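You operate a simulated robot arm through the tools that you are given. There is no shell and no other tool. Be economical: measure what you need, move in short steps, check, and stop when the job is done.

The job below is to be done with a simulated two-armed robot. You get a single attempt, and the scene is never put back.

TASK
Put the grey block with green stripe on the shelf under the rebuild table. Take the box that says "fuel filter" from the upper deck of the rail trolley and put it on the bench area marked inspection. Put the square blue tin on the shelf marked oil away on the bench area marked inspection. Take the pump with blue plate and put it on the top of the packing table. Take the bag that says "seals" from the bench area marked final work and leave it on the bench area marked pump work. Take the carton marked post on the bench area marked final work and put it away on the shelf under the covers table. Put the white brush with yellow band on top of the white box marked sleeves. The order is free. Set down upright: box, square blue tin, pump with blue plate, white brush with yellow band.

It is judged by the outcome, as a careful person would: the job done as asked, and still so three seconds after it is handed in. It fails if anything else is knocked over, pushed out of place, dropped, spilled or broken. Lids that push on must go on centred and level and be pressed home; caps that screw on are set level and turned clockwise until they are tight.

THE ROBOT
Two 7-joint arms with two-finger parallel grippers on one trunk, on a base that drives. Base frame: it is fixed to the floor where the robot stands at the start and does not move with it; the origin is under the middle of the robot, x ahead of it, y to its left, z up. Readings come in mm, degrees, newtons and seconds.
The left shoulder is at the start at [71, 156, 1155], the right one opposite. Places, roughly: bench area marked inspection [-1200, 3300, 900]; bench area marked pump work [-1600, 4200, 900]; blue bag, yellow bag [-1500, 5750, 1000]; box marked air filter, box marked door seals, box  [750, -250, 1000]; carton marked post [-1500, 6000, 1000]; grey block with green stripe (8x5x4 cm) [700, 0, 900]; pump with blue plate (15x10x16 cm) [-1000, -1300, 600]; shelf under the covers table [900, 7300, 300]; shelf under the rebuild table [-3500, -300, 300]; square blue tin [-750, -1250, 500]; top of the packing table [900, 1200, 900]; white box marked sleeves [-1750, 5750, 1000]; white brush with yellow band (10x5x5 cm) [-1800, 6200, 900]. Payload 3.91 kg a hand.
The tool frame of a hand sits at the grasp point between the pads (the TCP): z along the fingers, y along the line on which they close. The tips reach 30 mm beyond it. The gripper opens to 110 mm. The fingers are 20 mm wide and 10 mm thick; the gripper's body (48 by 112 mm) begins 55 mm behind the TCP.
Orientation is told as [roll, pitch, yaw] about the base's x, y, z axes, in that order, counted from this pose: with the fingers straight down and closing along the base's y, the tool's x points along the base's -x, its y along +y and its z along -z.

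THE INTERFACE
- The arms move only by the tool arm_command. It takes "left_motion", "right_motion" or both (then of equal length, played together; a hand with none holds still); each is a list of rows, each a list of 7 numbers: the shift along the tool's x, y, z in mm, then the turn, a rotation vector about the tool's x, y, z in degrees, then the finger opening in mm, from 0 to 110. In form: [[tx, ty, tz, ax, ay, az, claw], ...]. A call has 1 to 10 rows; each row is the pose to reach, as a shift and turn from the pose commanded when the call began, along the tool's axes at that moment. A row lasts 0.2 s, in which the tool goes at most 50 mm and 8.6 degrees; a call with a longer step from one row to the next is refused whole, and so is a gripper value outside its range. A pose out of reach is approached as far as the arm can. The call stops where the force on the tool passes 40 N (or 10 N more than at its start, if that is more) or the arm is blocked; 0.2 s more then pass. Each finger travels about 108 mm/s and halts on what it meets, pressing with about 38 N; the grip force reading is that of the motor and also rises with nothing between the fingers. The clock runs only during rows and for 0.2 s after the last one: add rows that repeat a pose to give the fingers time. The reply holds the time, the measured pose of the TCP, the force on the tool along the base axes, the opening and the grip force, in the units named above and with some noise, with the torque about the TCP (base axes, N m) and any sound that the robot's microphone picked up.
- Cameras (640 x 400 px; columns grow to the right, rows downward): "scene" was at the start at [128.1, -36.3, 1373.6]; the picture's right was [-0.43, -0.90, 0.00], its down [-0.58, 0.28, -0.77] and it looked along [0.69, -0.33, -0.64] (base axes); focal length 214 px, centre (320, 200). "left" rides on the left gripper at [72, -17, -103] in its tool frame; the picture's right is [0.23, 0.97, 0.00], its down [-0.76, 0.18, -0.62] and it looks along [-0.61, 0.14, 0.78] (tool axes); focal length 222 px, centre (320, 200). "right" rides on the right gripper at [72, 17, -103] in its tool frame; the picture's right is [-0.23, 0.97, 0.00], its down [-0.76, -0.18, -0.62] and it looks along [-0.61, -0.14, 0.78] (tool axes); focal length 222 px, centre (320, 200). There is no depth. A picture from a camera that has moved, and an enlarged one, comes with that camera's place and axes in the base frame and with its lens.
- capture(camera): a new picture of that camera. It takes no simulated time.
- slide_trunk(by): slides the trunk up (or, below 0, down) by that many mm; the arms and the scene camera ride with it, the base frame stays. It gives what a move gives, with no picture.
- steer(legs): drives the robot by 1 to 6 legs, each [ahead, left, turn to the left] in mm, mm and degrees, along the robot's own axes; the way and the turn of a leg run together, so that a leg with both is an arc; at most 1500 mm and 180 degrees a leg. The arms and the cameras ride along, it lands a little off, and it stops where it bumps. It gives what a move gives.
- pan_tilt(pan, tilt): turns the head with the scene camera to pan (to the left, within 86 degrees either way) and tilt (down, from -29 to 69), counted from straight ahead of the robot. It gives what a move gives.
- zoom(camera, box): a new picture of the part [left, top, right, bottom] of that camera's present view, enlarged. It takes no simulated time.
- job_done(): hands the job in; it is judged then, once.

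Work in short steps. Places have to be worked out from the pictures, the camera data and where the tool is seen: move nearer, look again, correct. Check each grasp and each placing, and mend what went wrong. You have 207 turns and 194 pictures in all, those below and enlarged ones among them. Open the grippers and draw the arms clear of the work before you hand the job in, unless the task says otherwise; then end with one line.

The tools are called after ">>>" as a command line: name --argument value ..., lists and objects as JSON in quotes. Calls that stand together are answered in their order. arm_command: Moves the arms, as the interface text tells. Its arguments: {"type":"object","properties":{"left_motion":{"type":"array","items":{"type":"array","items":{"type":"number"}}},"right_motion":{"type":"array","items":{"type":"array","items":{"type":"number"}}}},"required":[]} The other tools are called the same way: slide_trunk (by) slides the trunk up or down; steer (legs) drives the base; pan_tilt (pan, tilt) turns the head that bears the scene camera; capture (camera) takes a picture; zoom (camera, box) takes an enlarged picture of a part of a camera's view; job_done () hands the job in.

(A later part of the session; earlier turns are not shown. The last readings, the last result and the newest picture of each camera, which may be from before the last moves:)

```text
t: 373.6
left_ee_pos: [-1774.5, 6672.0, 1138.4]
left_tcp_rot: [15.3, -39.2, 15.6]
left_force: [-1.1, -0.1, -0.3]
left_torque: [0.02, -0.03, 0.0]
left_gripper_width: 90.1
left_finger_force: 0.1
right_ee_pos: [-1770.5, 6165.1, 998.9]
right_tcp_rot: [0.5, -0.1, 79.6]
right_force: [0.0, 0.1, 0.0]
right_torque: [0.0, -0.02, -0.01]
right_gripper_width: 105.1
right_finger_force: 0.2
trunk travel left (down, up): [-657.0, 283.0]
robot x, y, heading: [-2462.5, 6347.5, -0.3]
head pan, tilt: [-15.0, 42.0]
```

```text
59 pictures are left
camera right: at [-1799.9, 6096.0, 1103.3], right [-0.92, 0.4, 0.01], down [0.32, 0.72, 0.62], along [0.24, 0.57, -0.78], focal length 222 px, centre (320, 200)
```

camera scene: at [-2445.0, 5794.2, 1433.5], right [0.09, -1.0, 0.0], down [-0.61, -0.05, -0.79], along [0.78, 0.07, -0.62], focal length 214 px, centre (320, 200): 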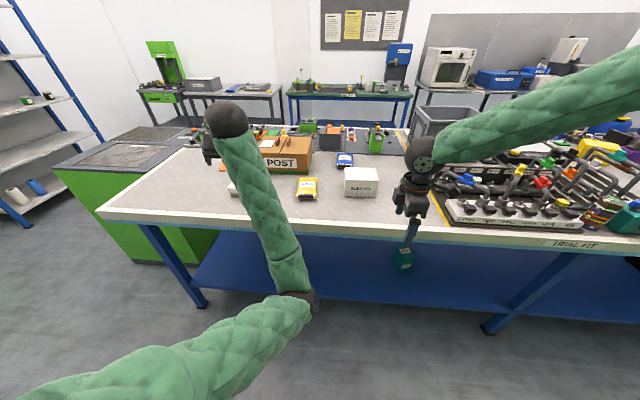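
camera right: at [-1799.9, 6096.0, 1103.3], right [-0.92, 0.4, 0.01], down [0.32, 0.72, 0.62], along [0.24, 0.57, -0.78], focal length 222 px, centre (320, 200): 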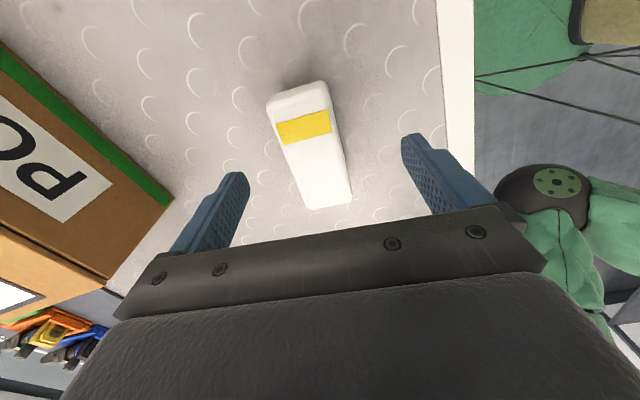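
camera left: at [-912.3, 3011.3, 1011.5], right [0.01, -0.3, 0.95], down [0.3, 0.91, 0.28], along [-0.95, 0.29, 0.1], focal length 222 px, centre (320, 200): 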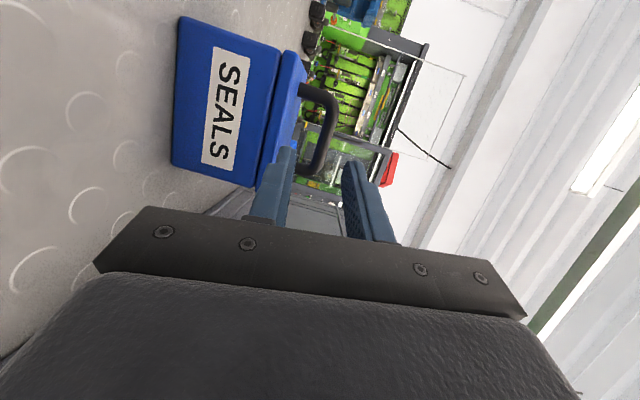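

Well centred. I descend 53 mm and close.

>>> arm_command --right_motion '[[0, 0, 25, 0, 0, 0, 105], [0, 0, 45, 0, 0, 0, 100], [0, 0, 53, 0, 0, 0, 80], [0, 0, 53, 0, 0, 0, 55], [0, 0, 53, 0, 0, 0, 30], [0, 0, 53, 0, 0, 0, 25], [0, 0, 53, 0, 0, 0, 25]]'

>>> arm_command --right_motion '[[0, 0, -45, 0, 0, 0, 25], [0, 0, -90, 0, 0, 0, 25], [0, 0, -135, 0, 0, 0, 25], [0, 0, -180, 0, 0, 0, 25]]'

>>> capture --camera "right"

```text
t: 375.2
left_ee_pos: [-1775.3, 6670.4, 1138.9]
left_tcp_rot: [15.3, -39.3, 15.5]
left_force: [-1.0, -0.5, 0.2]
left_torque: [0.01, 0.0, 0.0]
left_gripper_width: 90.1
left_finger_force: 0.0
right_ee_pos: [-1770.4, 6165.9, 946.7]
right_tcp_rot: [0.5, -0.1, 79.5]
right_force: [0.0, 1.0, -0.1]
right_torque: [-0.02, -0.03, -0.03]
right_gripper_width: 44.6
right_finger_force: 38.2
trunk travel left (down, up): [-657.0, 283.0]
robot x, y, heading: [-2462.1, 6344.5, -0.2]
head pan, tilt: [-15.0, 42.0]
```

```text
t: 376.2
left_ee_pos: [-1777.3, 6672.2, 1138.7]
left_tcp_rot: [15.1, -39.4, 15.4]
left_force: [-0.8, -0.2, -0.9]
left_torque: [-0.01, 0.03, -0.02]
left_gripper_width: 89.9
left_finger_force: 0.0
right_ee_pos: [-1769.0, 6165.9, 1129.5]
right_tcp_rot: [0.5, 0.1, 79.5]
right_force: [-0.2, -1.0, -2.0]
right_torque: [-0.04, -0.01, 0.0]
right_gripper_width: 44.2
right_finger_force: 38.1
trunk travel left (down, up): [-657.0, 283.0]
robot x, y, heading: [-2462.1, 6341.7, -0.0]
head pan, tilt: [-15.0, 42.0]
```

```text
58 pictures are left
camera right: at [-1798.1, 6097.5, 1233.3], right [-0.92, 0.4, 0.01], down [0.32, 0.72, 0.62], along [0.24, 0.57, -0.78], focal length 222 px, centre (320, 200)
```

right: 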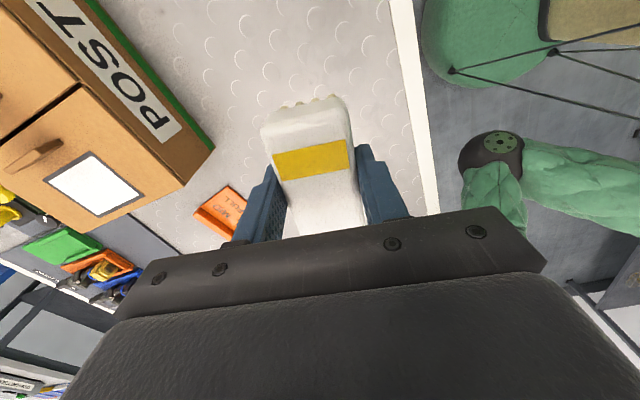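

Brush held. I strafe right 481 mm toward the SLEEVES box and move the hand forward 77 mm.

>>> steer --legs '[[0, -481, 0]]'

>>> arm_command --right_motion '[[7, -38, 0, 0, 0, -3, 25], [14, -76, 0, 0, 0, -8, 25]]'

>>> capture --camera "right"

>>> zoom --camera "scene" --box '[280, 120, 480, 245]'

```text
t: 379.0
left_ee_pos: [-1777.5, 6191.3, 1140.2]
left_tcp_rot: [15.3, -39.2, 15.2]
left_force: [-0.3, 0.7, 0.5]
left_torque: [0.0, 0.01, 0.02]
left_gripper_width: 90.0
left_finger_force: 0.2
right_ee_pos: [-1772.1, 5686.2, 1127.9]
right_tcp_rot: [0.4, 0.1, 79.4]
right_force: [0.4, 0.1, -0.6]
right_torque: [-0.01, 0.0, 0.02]
right_gripper_width: 44.4
right_finger_force: 38.1
trunk travel left (down, up): [-657.0, 283.0]
robot x, y, heading: [-2461.4, 5871.3, -0.2]
head pan, tilt: [-15.0, 42.0]
```

```text
t: 379.6
left_ee_pos: [-1776.0, 6191.3, 1139.6]
left_tcp_rot: [15.4, -39.3, 15.3]
left_force: [-0.2, 0.4, 0.6]
left_torque: [-0.02, 0.02, 0.0]
left_gripper_width: 90.0
left_finger_force: 0.1
right_ee_pos: [-1699.2, 5657.7, 1129.1]
right_tcp_rot: [0.5, 0.0, 87.3]
right_force: [-0.2, -1.1, -0.9]
right_torque: [-0.01, 0.01, 0.02]
right_gripper_width: 44.2
right_finger_force: 37.7
trunk travel left (down, up): [-657.0, 283.0]
robot x, y, heading: [-2462.1, 5869.2, -0.5]
head pan, tilt: [-15.0, 42.0]
```

```text
57 pictures are left
camera right: at [-1718.6, 5585.4, 1231.6], right [-0.96, 0.27, 0.01], down [0.22, 0.75, 0.62], along [0.16, 0.6, -0.78], focal length 222 px, centre (320, 200)
```

right: 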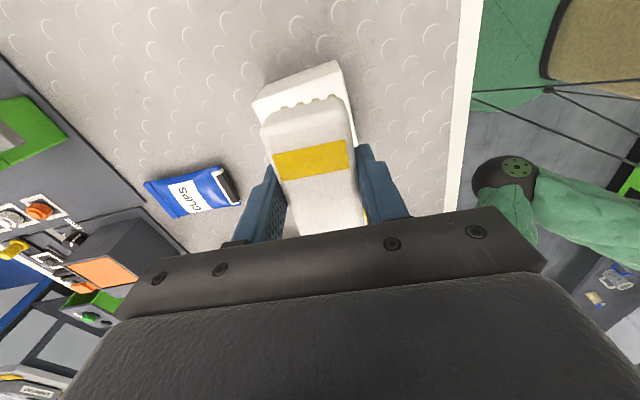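

```text
3.20 times, centred on (380, 182) of scene
camera zoom: at [-2330.5, 5847.2, 1427.4], right [-0.27, -0.96, 0.0], down [-0.65, 0.18, -0.74], along [0.72, -0.2, -0.67], focal length 686 px, centre (128, 256)
```

zoom: 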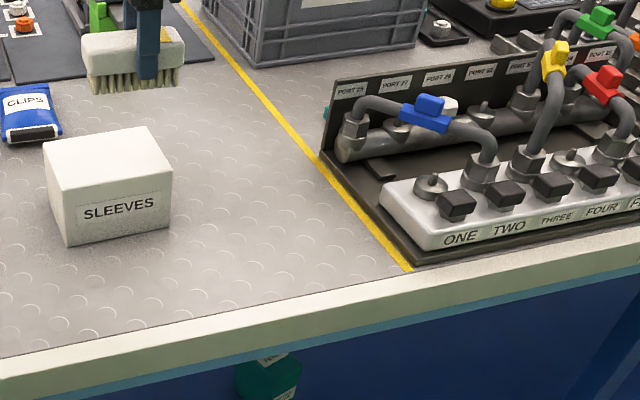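

The box's centre is refined to (-1691,5695, top ≈985). I shift the brush there and lower to just above.

>>> arm_command --right_motion '[[-19, -3, 0, 0, 0, -1, 25], [-37, -6, 20, 0, 0, -2, 25], [-37, -6, 55, 0, 0, -2, 25], [-37, -6, 85, 0, 0, -2, 25]]'

>>> zoom --camera "scene" --box '[240, 120, 440, 245]'

```text
t: 380.6
left_ee_pos: [-1777.2, 6191.9, 1138.2]
left_tcp_rot: [15.3, -39.1, 15.2]
left_force: [0.0, 0.0, -1.0]
left_torque: [0.04, 0.01, -0.01]
left_gripper_width: 89.9
left_finger_force: 0.0
right_ee_pos: [-1692.2, 5696.1, 1042.5]
right_tcp_rot: [0.5, -0.1, 89.3]
right_force: [0.0, 0.4, -1.4]
right_torque: [-0.02, 0.02, -0.01]
right_gripper_width: 44.4
right_finger_force: 38.0
trunk travel left (down, up): [-657.0, 283.0]
robot x, y, heading: [-2464.1, 5870.6, -0.4]
head pan, tilt: [-15.0, 42.0]
```

```text
3.20 times, centred on (340, 182) of scene
camera zoom: at [-2330.2, 5848.0, 1427.4], right [-0.27, -0.96, 0.0], down [-0.65, 0.18, -0.74], along [0.72, -0.2, -0.67], focal length 686 px, centre (256, 256)
```

zoom: 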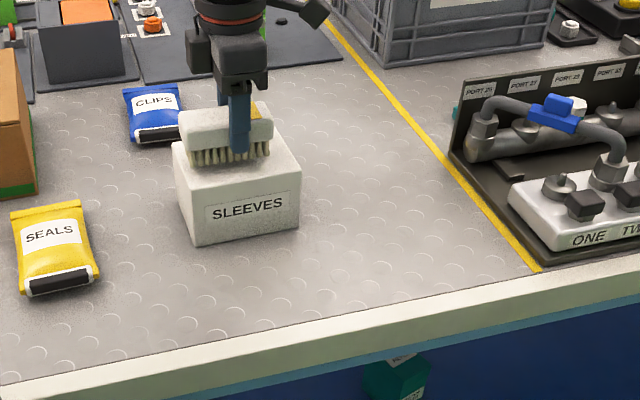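

Aligned. I lower slowly to contact.

>>> arm_command --right_motion '[[4, 0, 6, 0, 0, 0, 25], [4, 0, 11, 0, 0, 0, 25], [4, 0, 14, 0, 0, 0, 25], [4, 0, 16, 0, 0, 0, 25], [4, 0, 18, 0, 0, 0, 25], [4, 0, 20, 0, 0, 0, 25]]'

>>> zoom --camera "scene" --box '[280, 140, 380, 203]'

```text
t: 382.0
left_ee_pos: [-1779.3, 6192.8, 1140.5]
left_tcp_rot: [15.3, -39.4, 15.4]
left_force: [-0.4, -0.6, -0.5]
left_torque: [-0.01, 0.01, 0.01]
left_gripper_width: 90.2
left_finger_force: 0.0
right_ee_pos: [-1693.7, 5693.2, 1026.0]
right_tcp_rot: [0.3, -0.2, 89.3]
right_force: [10.3, -1.8, 36.4]
right_torque: [0.05, -0.4, -0.06]
right_gripper_width: 44.9
right_finger_force: 38.2
trunk travel left (down, up): [-657.0, 283.0]
robot x, y, heading: [-2467.9, 5872.2, -0.7]
head pan, tilt: [-15.0, 42.0]
```

```text
6.35 times, centred on (330, 172) of scene
camera zoom: at [-2333.2, 5848.7, 1427.9], right [-0.27, -0.96, 0.0], down [-0.64, 0.18, -0.74], along [0.72, -0.2, -0.67], focal length 1362 px, centre (256, 381)
```

zoom: 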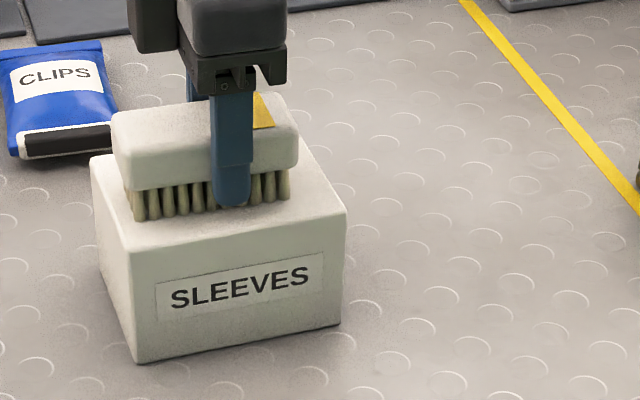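

Resting on the box. I ease 3 mm, open and lift away.

>>> arm_command --right_motion '[[0, 0, -3, 0, 0, 0, 25], [0, 0, -3, 0, 0, 0, 55], [0, 0, -3, 0, 0, 0, 75], [0, 0, -3, 0, 0, 0, 75], [0, 0, -40, 0, 0, 0, 75], [0, 0, -85, 0, 0, 0, 75], [0, 0, -130, 0, 0, 0, 90]]'

>>> zoom --camera "scene" --box '[220, 120, 420, 245]'

```text
t: 383.6
left_ee_pos: [-1778.8, 6191.9, 1138.9]
left_tcp_rot: [15.2, -39.4, 15.4]
left_force: [-0.9, 0.2, 0.5]
left_torque: [-0.01, -0.05, 0.0]
left_gripper_width: 89.8
left_finger_force: 0.0
right_ee_pos: [-1692.5, 5691.8, 1153.9]
right_tcp_rot: [0.5, -0.1, 89.3]
right_force: [-0.5, 0.1, 0.4]
right_torque: [-0.01, -0.02, 0.01]
right_gripper_width: 90.0
right_finger_force: 0.1
trunk travel left (down, up): [-657.0, 283.0]
robot x, y, heading: [-2461.6, 5867.5, -0.7]
head pan, tilt: [-15.0, 42.0]
```

```text
3.20 times, centred on (320, 182) of scene
camera zoom: at [-2332.5, 5848.5, 1427.6], right [-0.27, -0.96, 0.0], down [-0.64, 0.18, -0.74], along [0.72, -0.2, -0.67], focal length 686 px, centre (320, 256)
```

zoom: 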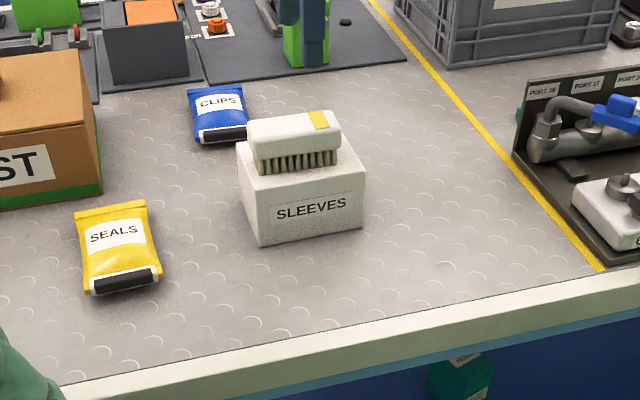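

The brush stands on the SLEEVES box. The SEALS bag is centred ≈(-1715,5909), ~80 mm wide in y. I move the right hand over it, turning it to close along y.

>>> arm_command --right_motion '[[-22, 3, 0, 0, 0, 8.5, 105], [-44, 6, 0, 0, 0, 17, 105], [-66, 9, 0, 0, 0, 25.5, 105], [-88, 12, 0, 0, 0, 34, 105], [-110, 15, 0, 0, 0, 42.5, 110], [-132, 18, 0, 0, 0, 51, 110], [-154, 21, 20, 0, 0, 59.5, 110], [-176, 24, 50, 0, 0, 68, 110], [-198, 27, 80, 0, 0, 76.5, 110], [-217, 30, 110, 0, 0, 85, 110]]'

>>> capture --camera "right"

```text
t: 385.8
left_ee_pos: [-1777.7, 6192.2, 1138.6]
left_tcp_rot: [15.3, -39.3, 15.3]
left_force: [0.7, -0.8, -0.1]
left_torque: [0.01, 0.0, 0.0]
left_gripper_width: 90.1
left_finger_force: 0.0
right_ee_pos: [-1764.3, 5800.1, 1077.0]
right_tcp_rot: [0.2, 0.4, 4.2]
right_force: [0.2, -0.6, 0.2]
right_torque: [0.0, -0.02, -0.02]
right_gripper_width: 109.9
right_finger_force: 0.1
right hand out of reach, approached as far as the arm can: row 5, 6, 7, 8, 9, 10
trunk travel left (down, up): [-657.0, 283.0]
robot x, y, heading: [-2461.9, 5872.8, -0.4]
head pan, tilt: [-15.0, 42.0]
```

```text
52 pictures are left
camera right: at [-1836.3, 5810.2, 1180.9], right [0.16, 0.99, 0.0], down [0.78, -0.12, 0.62], along [0.61, -0.09, -0.79], focal length 222 px, centre (320, 200)
```

right: 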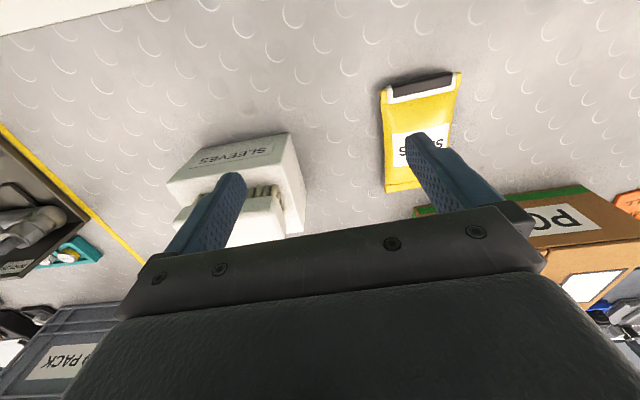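

The right arm can't cross further; I strafe the base 110 mm left and look.

>>> steer --legs '[[0, 110, 0]]'

>>> arm_command --right_motion '[[-24, 0, 0, 0, 0, 1, 110], [-46, 0, 20, 0, 0, 3, 110], [-46, 0, 45, 0, 0, 3, 110]]'

>>> capture --camera "right"

```text
t: 387.0
left_ee_pos: [-1775.9, 6303.8, 1139.3]
left_tcp_rot: [15.2, -39.4, 15.3]
left_force: [-0.3, 0.3, -0.3]
left_torque: [-0.02, 0.02, -0.02]
left_gripper_width: 89.9
left_finger_force: 0.0
right_ee_pos: [-1762.5, 5909.6, 1077.1]
right_tcp_rot: [0.1, 0.6, 4.3]
right_force: [0.0, 0.1, 0.3]
right_torque: [-0.02, 0.0, -0.01]
right_gripper_width: 110.0
right_finger_force: 0.0
trunk travel left (down, up): [-657.0, 283.0]
robot x, y, heading: [-2461.5, 5981.1, -0.6]
head pan, tilt: [-15.0, 42.0]
```

```text
t: 387.8
left_ee_pos: [-1776.3, 6302.7, 1138.8]
left_tcp_rot: [15.4, -39.3, 15.2]
left_force: [0.0, 0.4, 0.8]
left_torque: [0.02, 0.03, 0.02]
left_gripper_width: 90.0
left_finger_force: 0.0
right_ee_pos: [-1731.7, 5882.7, 1040.5]
right_tcp_rot: [0.2, 0.4, 1.2]
right_force: [-0.4, -0.7, -0.8]
right_torque: [0.02, 0.0, -0.02]
right_gripper_width: 110.2
right_finger_force: 0.0
right hand out of reach, approached as far as the arm can: row 1, 2, 3
trunk travel left (down, up): [-657.0, 283.0]
robot x, y, heading: [-2462.9, 5981.0, -0.5]
head pan, tilt: [-15.0, 42.0]
```

```text
51 pictures are left
camera right: at [-1803.0, 5897.0, 1145.4], right [0.21, 0.98, 0.0], down [0.77, -0.16, 0.62], along [0.6, -0.13, -0.79], focal length 222 px, centre (320, 200)
```

right: 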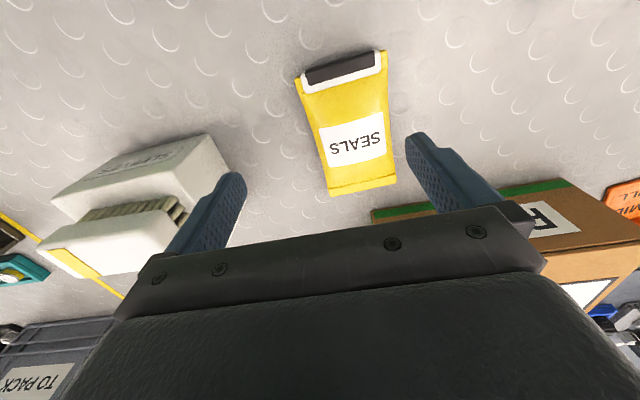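

Bag centre (-1710,5911). I strafe 60 mm further so the arm works more to its own side, then position and descend partway.

>>> steer --legs '[[15, 70, 0]]'

>>> arm_command --right_motion '[[0, -15, 5, 0, 0, 0, 110], [-5, -40, 15, 0, 0, 0, 110], [-5, -42, 35, 0, 0, 0, 110], [-5, -42, 35, 0, 0, 0, 110]]'

>>> capture --camera "right"

```text
t: 388.9
left_ee_pos: [-1760.8, 6374.6, 1137.3]
left_tcp_rot: [15.2, -39.2, 15.5]
left_force: [-1.3, 0.8, -0.8]
left_torque: [-0.04, 0.03, -0.01]
left_gripper_width: 89.8
left_finger_force: 0.0
right_ee_pos: [-1715.8, 5955.2, 1041.1]
right_tcp_rot: [0.1, 0.4, 1.3]
right_force: [0.4, 1.1, -0.7]
right_torque: [-0.05, 0.0, 0.01]
right_gripper_width: 110.0
right_finger_force: 0.1
trunk travel left (down, up): [-657.0, 283.0]
robot x, y, heading: [-2444.3, 6047.2, -0.1]
head pan, tilt: [-15.0, 42.0]
```

```text
t: 389.9
left_ee_pos: [-1762.1, 6371.8, 1139.3]
left_tcp_rot: [15.3, -39.3, 15.2]
left_force: [0.1, 0.4, -0.6]
left_torque: [-0.03, 0.03, -0.01]
left_gripper_width: 90.0
left_finger_force: 0.0
right_ee_pos: [-1711.5, 5911.4, 1008.7]
right_tcp_rot: [0.1, 0.5, 1.3]
right_force: [1.3, 0.6, -0.3]
right_torque: [-0.01, -0.01, -0.04]
right_gripper_width: 110.0
right_finger_force: 0.0
trunk travel left (down, up): [-657.0, 283.0]
robot x, y, heading: [-2446.8, 6047.0, -0.2]
head pan, tilt: [-15.0, 42.0]
```

```text
50 pictures are left
camera right: at [-1783.8, 5926.1, 1112.0], right [0.2, 0.98, 0.0], down [0.77, -0.16, 0.62], along [0.6, -0.13, -0.79], focal length 222 px, centre (320, 200)
```

right: 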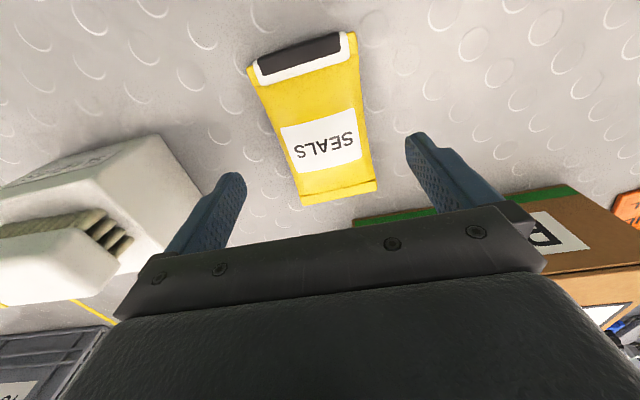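

Centred. I descend 64 mm and close on the bag.

>>> arm_command --right_motion '[[0, 0, 25, 0, 0, 0, 110], [0, 0, 50, 0, 0, 0, 110], [0, 0, 64, 0, 0, 0, 110], [0, 0, 64, 0, 0, 0, 85], [0, 0, 64, 0, 0, 0, 60], [0, 0, 64, 0, 0, 0, 50], [0, 0, 64, 0, 0, 0, 50]]'

>>> arm_command --right_motion '[[0, 0, -40, 0, 0, 0, 50], [0, 0, -80, 0, 0, 0, 50], [0, 0, -120, 0, 0, 0, 50], [0, 0, -160, 0, 0, 0, 50]]'

>>> capture --camera "right"

```text
t: 391.4
left_ee_pos: [-1760.0, 6372.4, 1138.1]
left_tcp_rot: [15.3, -39.3, 15.3]
left_force: [0.2, -0.4, -0.4]
left_torque: [-0.01, -0.03, 0.0]
left_gripper_width: 90.2
left_finger_force: 0.0
right_ee_pos: [-1714.8, 5905.9, 946.8]
right_tcp_rot: [0.2, 0.4, 1.4]
right_force: [-0.3, 0.5, 0.0]
right_torque: [-0.03, 0.0, -0.02]
right_gripper_width: 80.9
right_finger_force: 37.6
right hand out of reach, approached as far as the arm can: row 3, 4, 5, 6, 7
trunk travel left (down, up): [-657.0, 283.0]
robot x, y, heading: [-2445.7, 6049.3, -0.4]
head pan, tilt: [-15.0, 42.0]
```

```text
t: 392.4
left_ee_pos: [-1762.2, 6373.0, 1138.7]
left_tcp_rot: [15.3, -39.3, 15.3]
left_force: [-0.6, -0.4, 0.4]
left_torque: [0.03, 0.01, -0.01]
left_gripper_width: 90.0
left_finger_force: 0.0
right_ee_pos: [-1713.7, 5904.5, 1108.9]
right_tcp_rot: [0.2, 0.5, 1.3]
right_force: [-0.6, -0.7, -0.5]
right_torque: [0.02, 0.02, -0.02]
right_gripper_width: 81.0
right_finger_force: 37.7
trunk travel left (down, up): [-657.0, 283.0]
robot x, y, heading: [-2445.5, 6051.4, -0.4]
head pan, tilt: [-15.0, 42.0]
```

```text
49 pictures are left
camera right: at [-1785.4, 5919.5, 1212.4], right [0.2, 0.98, 0.0], down [0.77, -0.16, 0.62], along [0.6, -0.13, -0.79], focal length 222 px, centre (320, 200)
```

right: 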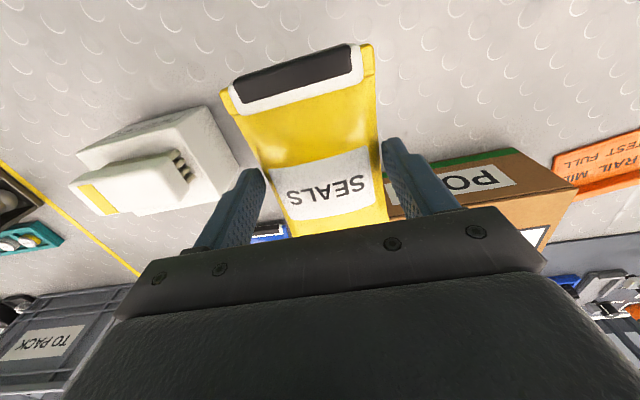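

Bag held (81 mm). I raise the trunk, back off slightly and strafe right (south) toward pump work.

>>> slide_trunk --by 220

>>> steer --legs '[[-90, 0, 0], [0, -1000, 0], [0, -650, 0]]'

>>> pan_tilt --pan -10 --tilt 40

>>> capture --camera "scene"

```text
t: 394.8
left_ee_pos: [-1760.8, 6371.7, 1359.7]
left_tcp_rot: [15.2, -39.2, 15.3]
left_force: [-0.2, -0.5, 0.1]
left_torque: [-0.01, 0.0, -0.02]
left_gripper_width: 90.2
left_finger_force: 0.0
right_ee_pos: [-1711.8, 5904.8, 1327.2]
right_tcp_rot: [0.3, 0.4, 1.3]
right_force: [0.4, -0.6, -0.3]
right_torque: [0.0, 0.01, -0.03]
right_gripper_width: 81.0
right_finger_force: 38.1
trunk travel left (down, up): [-877.0, 63.0]
robot x, y, heading: [-2447.8, 6049.7, -0.7]
head pan, tilt: [-15.0, 42.0]
```

```text
t: 403.9
left_ee_pos: [-1864.4, 4724.4, 1358.5]
left_tcp_rot: [15.3, -39.3, 15.1]
left_force: [-0.6, 0.0, 0.8]
left_torque: [-0.03, -0.01, 0.0]
left_gripper_width: 90.1
left_finger_force: 0.0
right_ee_pos: [-1817.3, 4256.4, 1327.7]
right_tcp_rot: [0.2, 0.5, 1.1]
right_force: [1.4, -0.3, 0.1]
right_torque: [0.0, 0.01, -0.03]
right_gripper_width: 80.2
right_finger_force: 37.7
trunk travel left (down, up): [-877.0, 63.0]
robot x, y, heading: [-2553.1, 4402.2, -0.6]
head pan, tilt: [-15.0, 42.0]
```

```text
t: 404.5
left_ee_pos: [-1864.0, 4722.8, 1357.8]
left_tcp_rot: [15.4, -39.3, 15.2]
left_force: [0.2, -0.3, -0.4]
left_torque: [-0.03, 0.0, -0.02]
left_gripper_width: 90.2
left_finger_force: 0.1
right_ee_pos: [-1816.2, 4254.8, 1328.0]
right_tcp_rot: [0.1, 0.5, 1.1]
right_force: [-0.3, -0.1, -1.2]
right_torque: [0.01, 0.01, -0.01]
right_gripper_width: 80.9
right_finger_force: 38.3
trunk travel left (down, up): [-877.0, 63.0]
robot x, y, heading: [-2549.8, 4402.2, -0.8]
head pan, tilt: [-10.0, 40.0]
```

```text
48 pictures are left
camera scene: at [-2416.2, 4386.3, 1650.5], right [-0.19, -0.98, 0.0], down [-0.63, 0.12, -0.77], along [0.75, -0.14, -0.64], focal length 214 px, centre (320, 200)
```

scene: 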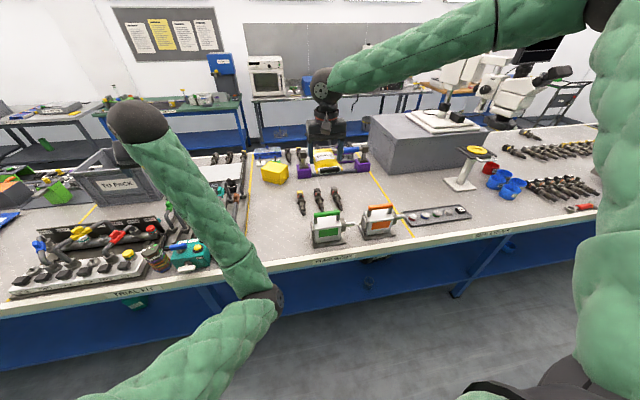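

I zoom on this bench area to verify the label and find free space.

>>> zoom --camera "scene" --box '[200, 140, 440, 290]'

```text
2.67 times, centred on (320, 215) of scene
camera zoom: at [-2416.2, 4386.3, 1650.5], right [-0.19, -0.98, 0.0], down [-0.63, 0.12, -0.77], along [0.75, -0.14, -0.64], focal length 572 px, centre (320, 160)
```

zoom: 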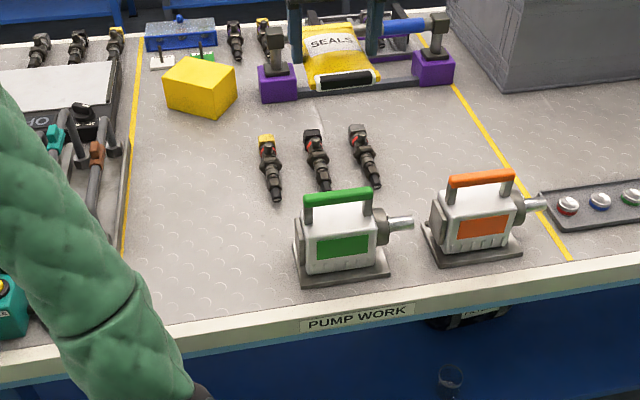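

PUMP WORK is confirmed; free spot at ≈(-1705,4465). I position the base, then lower.

>>> steer --legs '[[0, 208, 0], [108, 0, 0]]'

>>> slide_trunk --by -220

>>> arm_command --right_motion '[[0, 0, 40, 0, 0, 0, 50], [0, 0, 80, 0, 0, 0, 50], [0, 0, 110, 0, 0, 0, 50]]'

>>> capture --camera "right"

>>> capture --camera "scene"

```text
t: 407.0
left_ee_pos: [-1755.5, 4937.4, 1359.8]
left_tcp_rot: [15.2, -39.3, 15.5]
left_force: [0.8, -0.3, 0.1]
left_torque: [-0.02, 0.0, 0.04]
left_gripper_width: 90.2
left_finger_force: 0.0
right_ee_pos: [-1704.6, 4469.9, 1328.5]
right_tcp_rot: [0.1, 0.3, 1.7]
right_force: [0.4, 0.7, 0.0]
right_torque: [-0.03, -0.03, 0.01]
right_gripper_width: 80.4
right_finger_force: 37.8
trunk travel left (down, up): [-877.0, 63.0]
robot x, y, heading: [-2440.9, 4609.7, -0.3]
head pan, tilt: [-10.0, 40.0]
```

```text
t: 409.3
left_ee_pos: [-1757.1, 4935.7, 1142.1]
left_tcp_rot: [15.3, -39.5, 15.5]
left_force: [0.8, 0.1, 0.1]
left_torque: [-0.01, -0.01, -0.01]
left_gripper_width: 90.0
left_finger_force: 0.0
right_ee_pos: [-1707.8, 4466.9, 1110.1]
right_tcp_rot: [0.1, 0.3, 1.5]
right_force: [0.2, -0.1, -0.7]
right_torque: [-0.02, 0.04, -0.01]
right_gripper_width: 80.4
right_finger_force: 38.0
trunk travel left (down, up): [-657.0, 283.0]
robot x, y, heading: [-2439.7, 4608.2, -0.3]
head pan, tilt: [-10.0, 40.0]
```

```text
t: 410.1
left_ee_pos: [-1758.9, 4934.3, 1140.7]
left_tcp_rot: [15.2, -39.6, 15.4]
left_force: [0.3, -0.6, 0.0]
left_torque: [-0.04, 0.0, -0.01]
left_gripper_width: 90.1
left_finger_force: 0.0
right_ee_pos: [-1708.7, 4468.5, 1001.0]
right_tcp_rot: [0.3, 0.2, 1.5]
right_force: [0.2, 0.1, 0.1]
right_torque: [0.0, -0.01, -0.01]
right_gripper_width: 80.7
right_finger_force: 38.6
trunk travel left (down, up): [-657.0, 283.0]
robot x, y, heading: [-2437.4, 4610.4, -0.5]
head pan, tilt: [-10.0, 40.0]
```

```text
46 pictures are left
camera right: at [-1781.9, 4483.5, 1104.5], right [0.2, 0.98, 0.0], down [0.77, -0.16, 0.62], along [0.61, -0.12, -0.79], focal length 222 px, centre (320, 200)
```

right: 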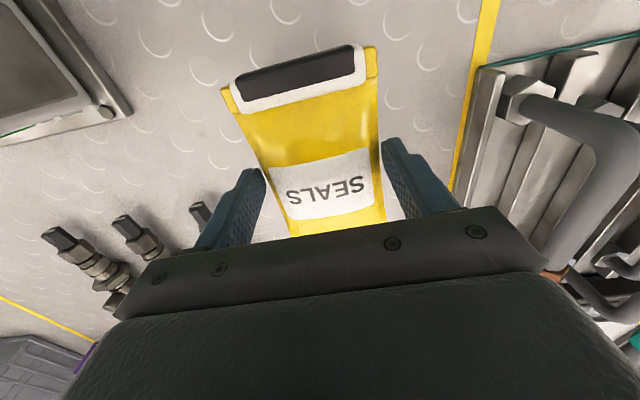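

```text
45 pictures are left
camera scene: at [-2308.6, 4595.1, 1431.1], right [-0.18, -0.98, 0.0], down [-0.63, 0.12, -0.77], along [0.76, -0.14, -0.64], focal length 214 px, centre (320, 200)
```

scene: 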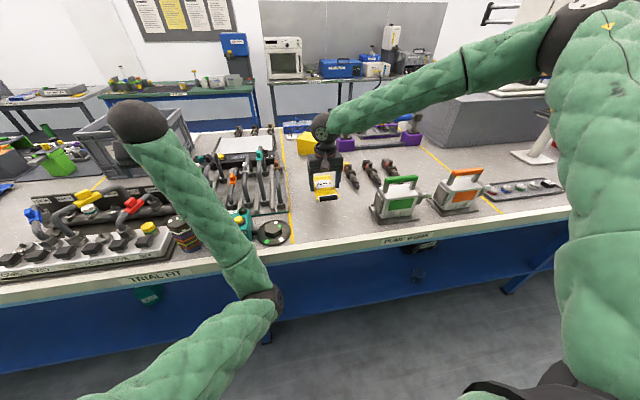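

Clear. I lower to the bench and release.

>>> arm_command --right_motion '[[0, -6, 25, 0, 0, 0, 50], [0, -6, 42, 0, 0, 0, 50], [0, -6, 48, 0, 0, 0, 50], [0, -6, 52, 0, 0, 0, 50], [0, -6, 54, 0, 0, 0, 50], [0, -6, 54, 0, 0, 0, 85], [0, -6, 54, 0, 0, 0, 105], [0, -6, 54, 0, 0, 0, 108]]'

>>> arm_command --right_motion '[[0, 0, -40, 0, 0, 0, 108], [0, 0, -85, 0, 0, 0, 108], [0, 0, -130, 0, 0, 0, 108]]'

>>> capture --camera "right"

```text
t: 411.9
left_ee_pos: [-1758.7, 4935.7, 1142.1]
left_tcp_rot: [15.3, -39.5, 15.5]
left_force: [0.1, -0.8, -0.1]
left_torque: [0.0, 0.01, 0.03]
left_gripper_width: 89.8
left_finger_force: 0.1
right_ee_pos: [-1708.3, 4462.8, 945.9]
right_tcp_rot: [0.3, 0.2, 1.6]
right_force: [-0.2, -0.2, 0.1]
right_torque: [0.01, -0.02, 0.0]
right_gripper_width: 108.2
right_finger_force: 0.1
trunk travel left (down, up): [-657.0, 283.0]
robot x, y, heading: [-2439.3, 4613.4, -0.2]
head pan, tilt: [-10.0, 40.0]
```

```text
t: 412.7
left_ee_pos: [-1760.1, 4935.9, 1141.5]
left_tcp_rot: [15.3, -39.6, 15.6]
left_force: [-0.3, 0.0, 0.5]
left_torque: [-0.02, 0.02, 0.02]
left_gripper_width: 90.1
left_finger_force: 0.2
right_ee_pos: [-1706.5, 4462.7, 1075.5]
right_tcp_rot: [0.1, 0.3, 1.6]
right_force: [0.6, -0.2, 0.1]
right_torque: [0.02, -0.03, 0.01]
right_gripper_width: 108.0
right_finger_force: 0.0
trunk travel left (down, up): [-657.0, 283.0]
robot x, y, heading: [-2440.1, 4613.1, -0.3]
head pan, tilt: [-10.0, 40.0]
```

```text
44 pictures are left
camera right: at [-1778.0, 4475.4, 1179.5], right [0.2, 0.98, 0.0], down [0.77, -0.16, 0.62], along [0.61, -0.12, -0.79], focal length 222 px, centre (320, 200)
```

right: 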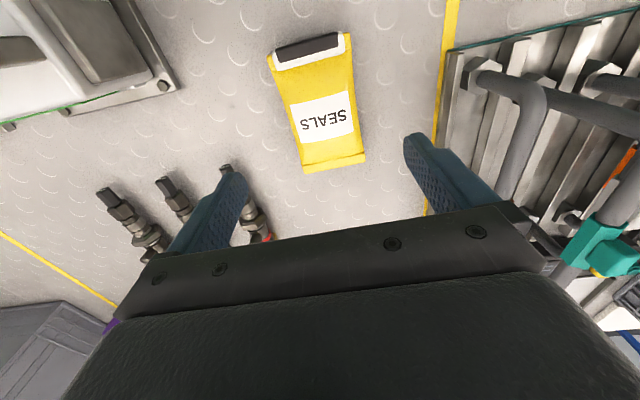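

The SEALS bag lies in pump work. Now the carton: I raise, back off and strafe north to it.

>>> slide_trunk --by 220

>>> steer --legs '[[-90, 0, 0], [0, 800, 0], [0, 800, 0]]'

>>> arm_command --right_motion '[[0, 0, 0, 0, -7, 0, 108], [0, 0, 0, 0, -14, 0, 108], [0, 0, 0, 0, -21, 0, 108], [0, 0, 0, 0, -28, 0, 108], [0, 0, 0, 0, -35, 0, 108]]'

>>> capture --camera "right"

>>> zoom --camera "scene" --box '[220, 80, 460, 230]'

```text
t: 415.0
left_ee_pos: [-1755.2, 4936.6, 1358.3]
left_tcp_rot: [15.3, -39.3, 15.5]
left_force: [-0.4, -0.4, -0.2]
left_torque: [0.0, -0.01, -0.03]
left_gripper_width: 90.0
left_finger_force: 0.1
right_ee_pos: [-1702.3, 4462.1, 1294.5]
right_tcp_rot: [0.2, 0.4, 1.7]
right_force: [-0.4, -0.5, -0.4]
right_torque: [0.01, 0.05, -0.03]
right_gripper_width: 108.0
right_finger_force: 0.0
trunk travel left (down, up): [-877.0, 63.0]
robot x, y, heading: [-2439.0, 4612.8, -0.5]
head pan, tilt: [-10.0, 40.0]
```

```text
t: 423.9
left_ee_pos: [-1842.0, 6536.9, 1359.5]
left_tcp_rot: [15.3, -39.3, 16.0]
left_force: [0.5, 0.2, 1.0]
left_torque: [-0.01, 0.02, 0.02]
left_gripper_width: 90.0
left_finger_force: 0.0
right_ee_pos: [-1785.3, 6063.9, 1293.2]
right_tcp_rot: [0.3, 0.5, 1.9]
right_force: [0.6, -1.0, -0.1]
right_torque: [-0.01, -0.01, 0.04]
right_gripper_width: 107.8
right_finger_force: 0.0
trunk travel left (down, up): [-877.0, 63.0]
robot x, y, heading: [-2523.2, 6213.1, -0.0]
head pan, tilt: [-10.0, 40.0]
```

```text
t: 425.1
left_ee_pos: [-1841.8, 6537.3, 1358.7]
left_tcp_rot: [15.2, -39.3, 15.9]
left_force: [-0.3, 0.5, 0.3]
left_torque: [0.04, 0.01, 0.01]
left_gripper_width: 89.7
left_finger_force: 0.2
right_ee_pos: [-1784.3, 6063.3, 1294.1]
right_tcp_rot: [0.2, -34.7, 1.8]
right_force: [-0.4, 0.6, -1.6]
right_torque: [0.02, 0.01, 0.0]
right_gripper_width: 107.9
right_finger_force: 0.0
trunk travel left (down, up): [-877.0, 63.0]
robot x, y, heading: [-2523.4, 6207.2, -0.1]
head pan, tilt: [-10.0, 40.0]
```

```text
43 pictures are left
camera right: at [-1903.7, 6076.0, 1337.6], right [0.15, 0.98, 0.13], down [0.28, -0.17, 0.94], along [0.95, -0.11, -0.3], focal length 222 px, centre (320, 200)
```

right: 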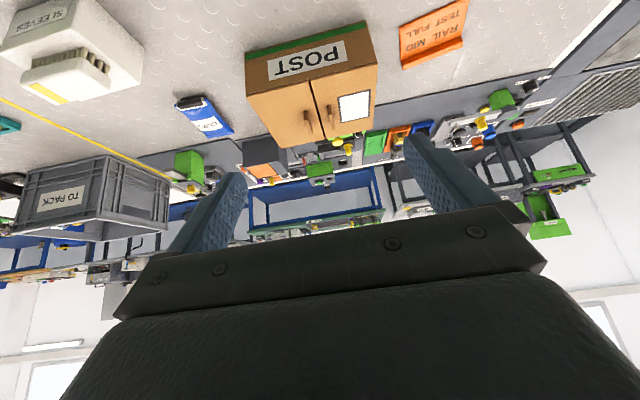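

```text
2.67 times, centred on (340, 155) of scene
camera zoom: at [-2388.5, 6194.1, 1650.5], right [-0.17, -0.99, 0.0], down [-0.63, 0.11, -0.77], along [0.75, -0.13, -0.64], focal length 572 px, centre (267, 320)
```

zoom: 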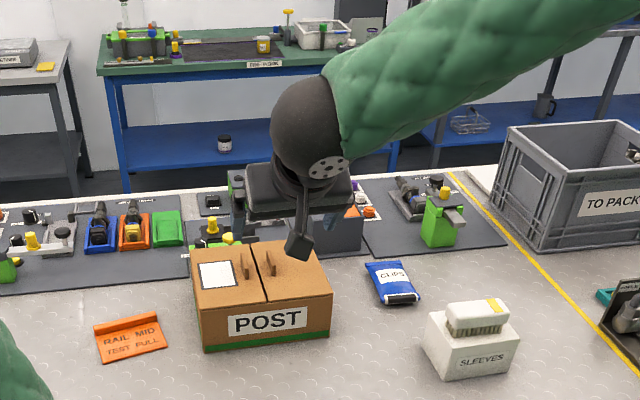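

Tabs: centre ≈(-1508,6052), 47 mm apart, z 1011–1060. I drive in, lower the trunk, and look again.

>>> steer --legs '[[92, -10, 0]]'

>>> slide_trunk --by -190

>>> arm_command --right_motion '[[-25, 0, 35, 0, 0, 0, 108], [-50, 0, 71, 0, 0, 0, 108]]'

>>> capture --camera "right"

>>> zoom --camera "scene" --box '[240, 80, 440, 205]'

```text
t: 426.2
left_ee_pos: [-1752.4, 6528.7, 1359.5]
left_tcp_rot: [15.4, -39.3, 16.0]
left_force: [-0.9, 0.2, 0.9]
left_torque: [0.02, -0.01, 0.02]
left_gripper_width: 89.8
left_finger_force: 0.0
right_ee_pos: [-1694.3, 6054.6, 1295.7]
right_tcp_rot: [0.3, -34.7, 1.8]
right_force: [-0.6, 0.2, -0.5]
right_torque: [-0.02, -0.01, -0.01]
right_gripper_width: 107.9
right_finger_force: 0.1
trunk travel left (down, up): [-877.0, 63.0]
robot x, y, heading: [-2431.7, 6199.7, 0.2]
head pan, tilt: [-10.0, 40.0]
```

```text
t: 428.3
left_ee_pos: [-1750.4, 6528.0, 1169.4]
left_tcp_rot: [15.3, -39.4, 16.1]
left_force: [-0.1, -0.5, 0.7]
left_torque: [-0.02, 0.0, -0.03]
left_gripper_width: 90.2
left_finger_force: 0.0
right_ee_pos: [-1694.0, 6053.3, 1105.2]
right_tcp_rot: [0.2, -34.6, 1.9]
right_force: [-1.0, -0.3, -0.4]
right_torque: [0.01, 0.02, 0.0]
right_gripper_width: 107.9
right_finger_force: 0.1
trunk travel left (down, up): [-687.0, 253.0]
robot x, y, heading: [-2435.3, 6194.9, 0.4]
head pan, tilt: [-10.0, 40.0]
```

```text
t: 428.9
left_ee_pos: [-1749.3, 6528.0, 1168.3]
left_tcp_rot: [15.5, -39.3, 15.9]
left_force: [-0.1, 0.6, -0.1]
left_torque: [0.02, 0.0, 0.02]
left_gripper_width: 89.8
left_finger_force: 0.0
right_ee_pos: [-1610.1, 6053.8, 1072.7]
right_tcp_rot: [0.2, -34.6, 1.7]
right_force: [0.9, 0.1, 0.0]
right_torque: [0.02, 0.07, -0.01]
right_gripper_width: 108.0
right_finger_force: 0.1
trunk travel left (down, up): [-687.0, 253.0]
robot x, y, heading: [-2433.8, 6199.4, -0.2]
head pan, tilt: [-10.0, 40.0]
```

```text
41 pictures are left
camera right: at [-1729.9, 6066.8, 1117.3], right [0.15, 0.98, 0.13], down [0.28, -0.17, 0.94], along [0.95, -0.11, -0.3], focal length 222 px, centre (320, 200)
```

right: 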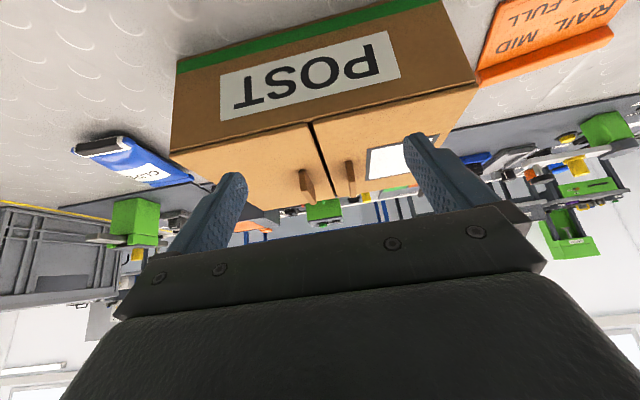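

```text
3.20 times, centred on (340, 142) of scene
camera zoom: at [-2295.9, 6183.4, 1460.4], right [-0.17, -0.99, 0.0], down [-0.63, 0.11, -0.77], along [0.75, -0.13, -0.64], focal length 686 px, centre (256, 384)
```

zoom: 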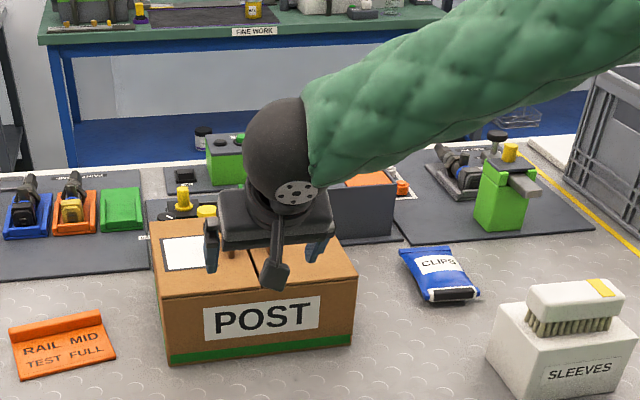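

Tabs pinned: x≈-1500, y 6028 and 6075, z 1011–1045. I move onto them (TCP ≈(-1512,6052,1045)) and close.

>>> arm_command --right_motion '[[-22, -1, 26, 0, 0, 0, 108], [-43, -3, 50, 0, 0, 0, 108], [-65, -5, 79, 0, 0, 0, 108], [-65, -5, 79, 0, 0, 0, 108]]'

>>> capture --camera "right"

```text
t: 429.9
left_ee_pos: [-1749.3, 6528.1, 1167.8]
left_tcp_rot: [15.2, -39.3, 16.0]
left_force: [-0.7, -0.9, -0.3]
left_torque: [-0.02, -0.02, 0.01]
left_gripper_width: 90.0
left_finger_force: 0.1
right_ee_pos: [-1522.2, 6043.2, 1052.6]
right_tcp_rot: [0.2, -34.6, 1.9]
right_force: [0.4, -0.4, -0.5]
right_torque: [0.01, 0.01, 0.01]
right_gripper_width: 107.9
right_finger_force: 0.1
right hand out of reach, approached as far as the arm can: row 3, 4
trunk travel left (down, up): [-687.0, 253.0]
robot x, y, heading: [-2429.6, 6200.3, 0.4]
head pan, tilt: [-10.0, 40.0]
```

```text
39 pictures are left
camera right: at [-1641.1, 6055.6, 1096.4], right [0.15, 0.98, 0.13], down [0.28, -0.17, 0.94], along [0.95, -0.11, -0.3], focal length 222 px, centre (320, 200)
```

right: 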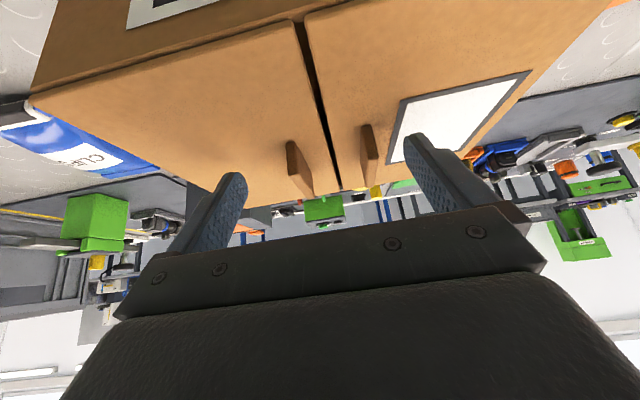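

Near the reach limit; I finish with the base (10 mm ahead, 8 mm left) and trunk (-8 mm).

>>> steer --legs '[[12, 8, 0]]'

>>> slide_trunk --by -9

>>> arm_command --right_motion '[[0, 0, 0, 0, 0, 0, 85], [0, 0, 0, 0, 0, 0, 60], [0, 0, 0, 0, 0, 0, 40], [0, 0, 0, 0, 0, 0, 35], [0, 0, 0, 0, 0, 0, 35]]'

>>> capture --camera "right"

```text
t: 430.6
left_ee_pos: [-1739.7, 6534.1, 1170.4]
left_tcp_rot: [15.2, -39.4, 15.9]
left_force: [-0.9, 0.9, -0.7]
left_torque: [0.0, 0.0, 0.0]
left_gripper_width: 90.0
left_finger_force: 0.0
right_ee_pos: [-1510.9, 6050.0, 1053.1]
right_tcp_rot: [0.4, -34.6, 1.8]
right_force: [-0.1, 0.2, -0.4]
right_torque: [-0.02, -0.01, -0.02]
right_gripper_width: 108.0
right_finger_force: 0.2
trunk travel left (down, up): [-687.0, 253.0]
robot x, y, heading: [-2418.6, 6206.9, 0.1]
head pan, tilt: [-10.0, 40.0]
```

```text
t: 431.2
left_ee_pos: [-1738.7, 6536.2, 1158.9]
left_tcp_rot: [15.2, -39.3, 15.9]
left_force: [0.2, 0.8, -0.8]
left_torque: [-0.01, -0.03, 0.03]
left_gripper_width: 90.1
left_finger_force: 0.1
right_ee_pos: [-1510.3, 6051.9, 1044.3]
right_tcp_rot: [0.3, -34.5, 1.8]
right_force: [-0.5, 0.9, 0.2]
right_torque: [-0.02, 0.01, 0.01]
right_gripper_width: 107.9
right_finger_force: 0.2
trunk travel left (down, up): [-678.0, 262.0]
robot x, y, heading: [-2421.3, 6206.6, 0.1]
head pan, tilt: [-10.0, 40.0]
```

```text
t: 432.4
left_ee_pos: [-1738.3, 6537.2, 1159.8]
left_tcp_rot: [15.3, -39.3, 15.8]
left_force: [0.4, 0.4, -1.0]
left_torque: [0.01, 0.02, -0.01]
left_gripper_width: 89.8
left_finger_force: 0.1
right_ee_pos: [-1510.5, 6051.8, 1043.6]
right_tcp_rot: [0.2, -34.5, 1.8]
right_force: [-0.2, -0.2, 0.6]
right_torque: [-0.13, 0.1, -0.09]
right_gripper_width: 59.0
right_finger_force: 37.7
trunk travel left (down, up): [-678.0, 262.0]
robot x, y, heading: [-2419.4, 6208.8, 0.2]
head pan, tilt: [-10.0, 40.0]
```

```text
38 pictures are left
camera right: at [-1629.4, 6062.9, 1087.4], right [0.15, 0.98, 0.13], down [0.28, -0.17, 0.94], along [0.95, -0.11, -0.3], focal length 222 px, centre (320, 200)
```

right: 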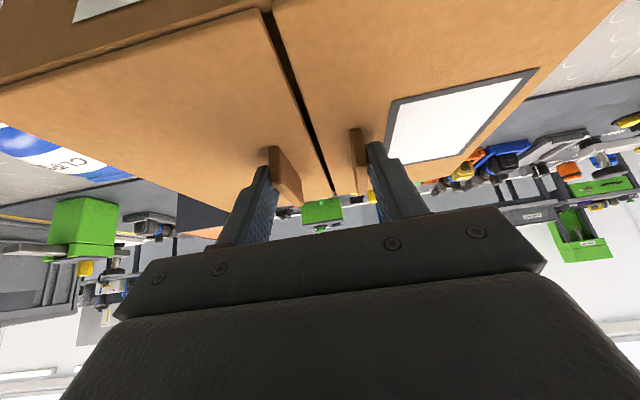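

Both tabs are gripped (59 mm). I lift 40 mm with the trunk and check.

>>> slide_trunk --by 40

>>> zoom --camera "scene" --box '[240, 80, 440, 205]'

```text
t: 433.3
left_ee_pos: [-1737.1, 6535.3, 1198.6]
left_tcp_rot: [15.5, -39.4, 15.9]
left_force: [0.3, -0.7, -0.8]
left_torque: [0.01, -0.03, -0.04]
left_gripper_width: 90.0
left_finger_force: 0.1
right_ee_pos: [-1508.8, 6050.2, 1081.6]
right_tcp_rot: [0.3, -34.5, 1.7]
right_force: [0.4, -0.3, -4.5]
right_torque: [-0.02, 0.12, 0.01]
right_gripper_width: 58.9
right_finger_force: 38.4
trunk travel left (down, up): [-718.0, 222.0]
robot x, y, heading: [-2419.3, 6204.4, 0.3]
head pan, tilt: [-10.0, 40.0]
```

```text
3.20 times, centred on (340, 142) of scene
camera zoom: at [-2283.9, 6191.5, 1491.2], right [-0.17, -0.99, 0.0], down [-0.63, 0.11, -0.77], along [0.75, -0.13, -0.64], focal length 686 px, centre (256, 384)
```

zoom: 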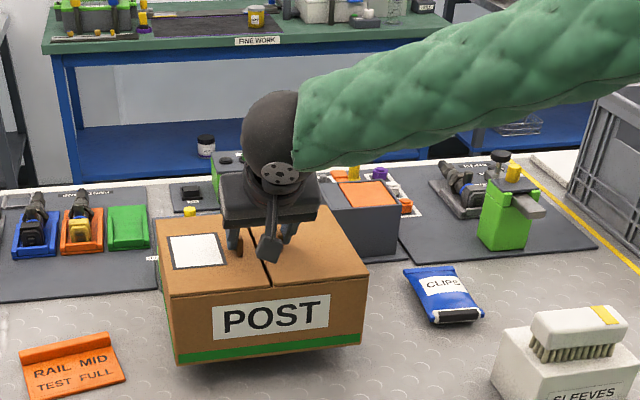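

The carton hangs level (≈0.45 kg). I raise it more, back off, strafe north past the bench's end and look east.

>>> slide_trunk --by 120

>>> steer --legs '[[-110, 0, 0], [0, 1120, 0]]'

>>> pan_tilt --pan 0 --tilt 22

>>> capture --camera "scene"

```text
t: 434.8
left_ee_pos: [-1736.8, 6535.2, 1319.1]
left_tcp_rot: [15.4, -39.3, 15.9]
left_force: [0.2, -0.1, -0.7]
left_torque: [0.0, -0.06, -0.03]
left_gripper_width: 89.9
left_finger_force: 0.1
right_ee_pos: [-1510.5, 6051.1, 1202.9]
right_tcp_rot: [0.3, -34.7, 1.8]
right_force: [-0.5, 0.3, -4.6]
right_torque: [0.02, 0.07, -0.03]
right_gripper_width: 59.1
right_finger_force: 38.1
trunk travel left (down, up): [-838.0, 102.0]
robot x, y, heading: [-2419.1, 6208.1, 0.1]
head pan, tilt: [-10.0, 40.0]
```

```text
t: 441.3
left_ee_pos: [-1841.1, 7646.5, 1319.0]
left_tcp_rot: [15.3, -39.2, 15.4]
left_force: [-0.8, -0.4, -0.3]
left_torque: [-0.02, -0.01, -0.02]
left_gripper_width: 90.1
left_finger_force: 0.2
right_ee_pos: [-1617.7, 7159.8, 1202.9]
right_tcp_rot: [0.3, -34.6, 1.3]
right_force: [0.4, 1.1, -3.8]
right_torque: [0.0, 0.14, 0.01]
right_gripper_width: 59.1
right_finger_force: 37.6
trunk travel left (down, up): [-838.0, 102.0]
robot x, y, heading: [-2530.8, 7322.2, -0.5]
head pan, tilt: [-10.0, 40.0]
```

```text
t: 442.1
left_ee_pos: [-1842.2, 7645.0, 1319.0]
left_tcp_rot: [15.4, -39.2, 15.5]
left_force: [0.2, -0.3, -0.3]
left_torque: [0.01, -0.03, -0.02]
left_gripper_width: 89.8
left_finger_force: 0.0
right_ee_pos: [-1618.1, 7158.3, 1203.6]
right_tcp_rot: [0.3, -34.6, 1.3]
right_force: [-0.6, 0.8, -3.4]
right_torque: [0.0, 0.11, -0.05]
right_gripper_width: 59.1
right_finger_force: 38.1
trunk travel left (down, up): [-838.0, 102.0]
robot x, y, heading: [-2528.1, 7321.8, -0.1]
head pan, tilt: [0.0, 22.0]
```

```text
36 pictures are left
camera scene: at [-2381.7, 7321.3, 1639.5], right [-0.01, -1.0, 0.0], down [-0.38, 0.0, -0.93], along [0.93, -0.01, -0.38], focal length 214 px, centre (320, 200)
```

scene: 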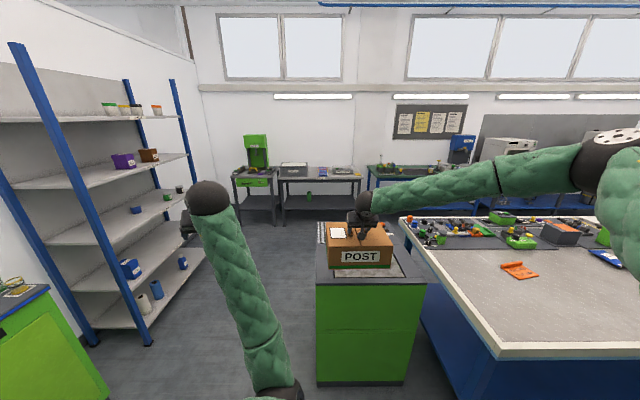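

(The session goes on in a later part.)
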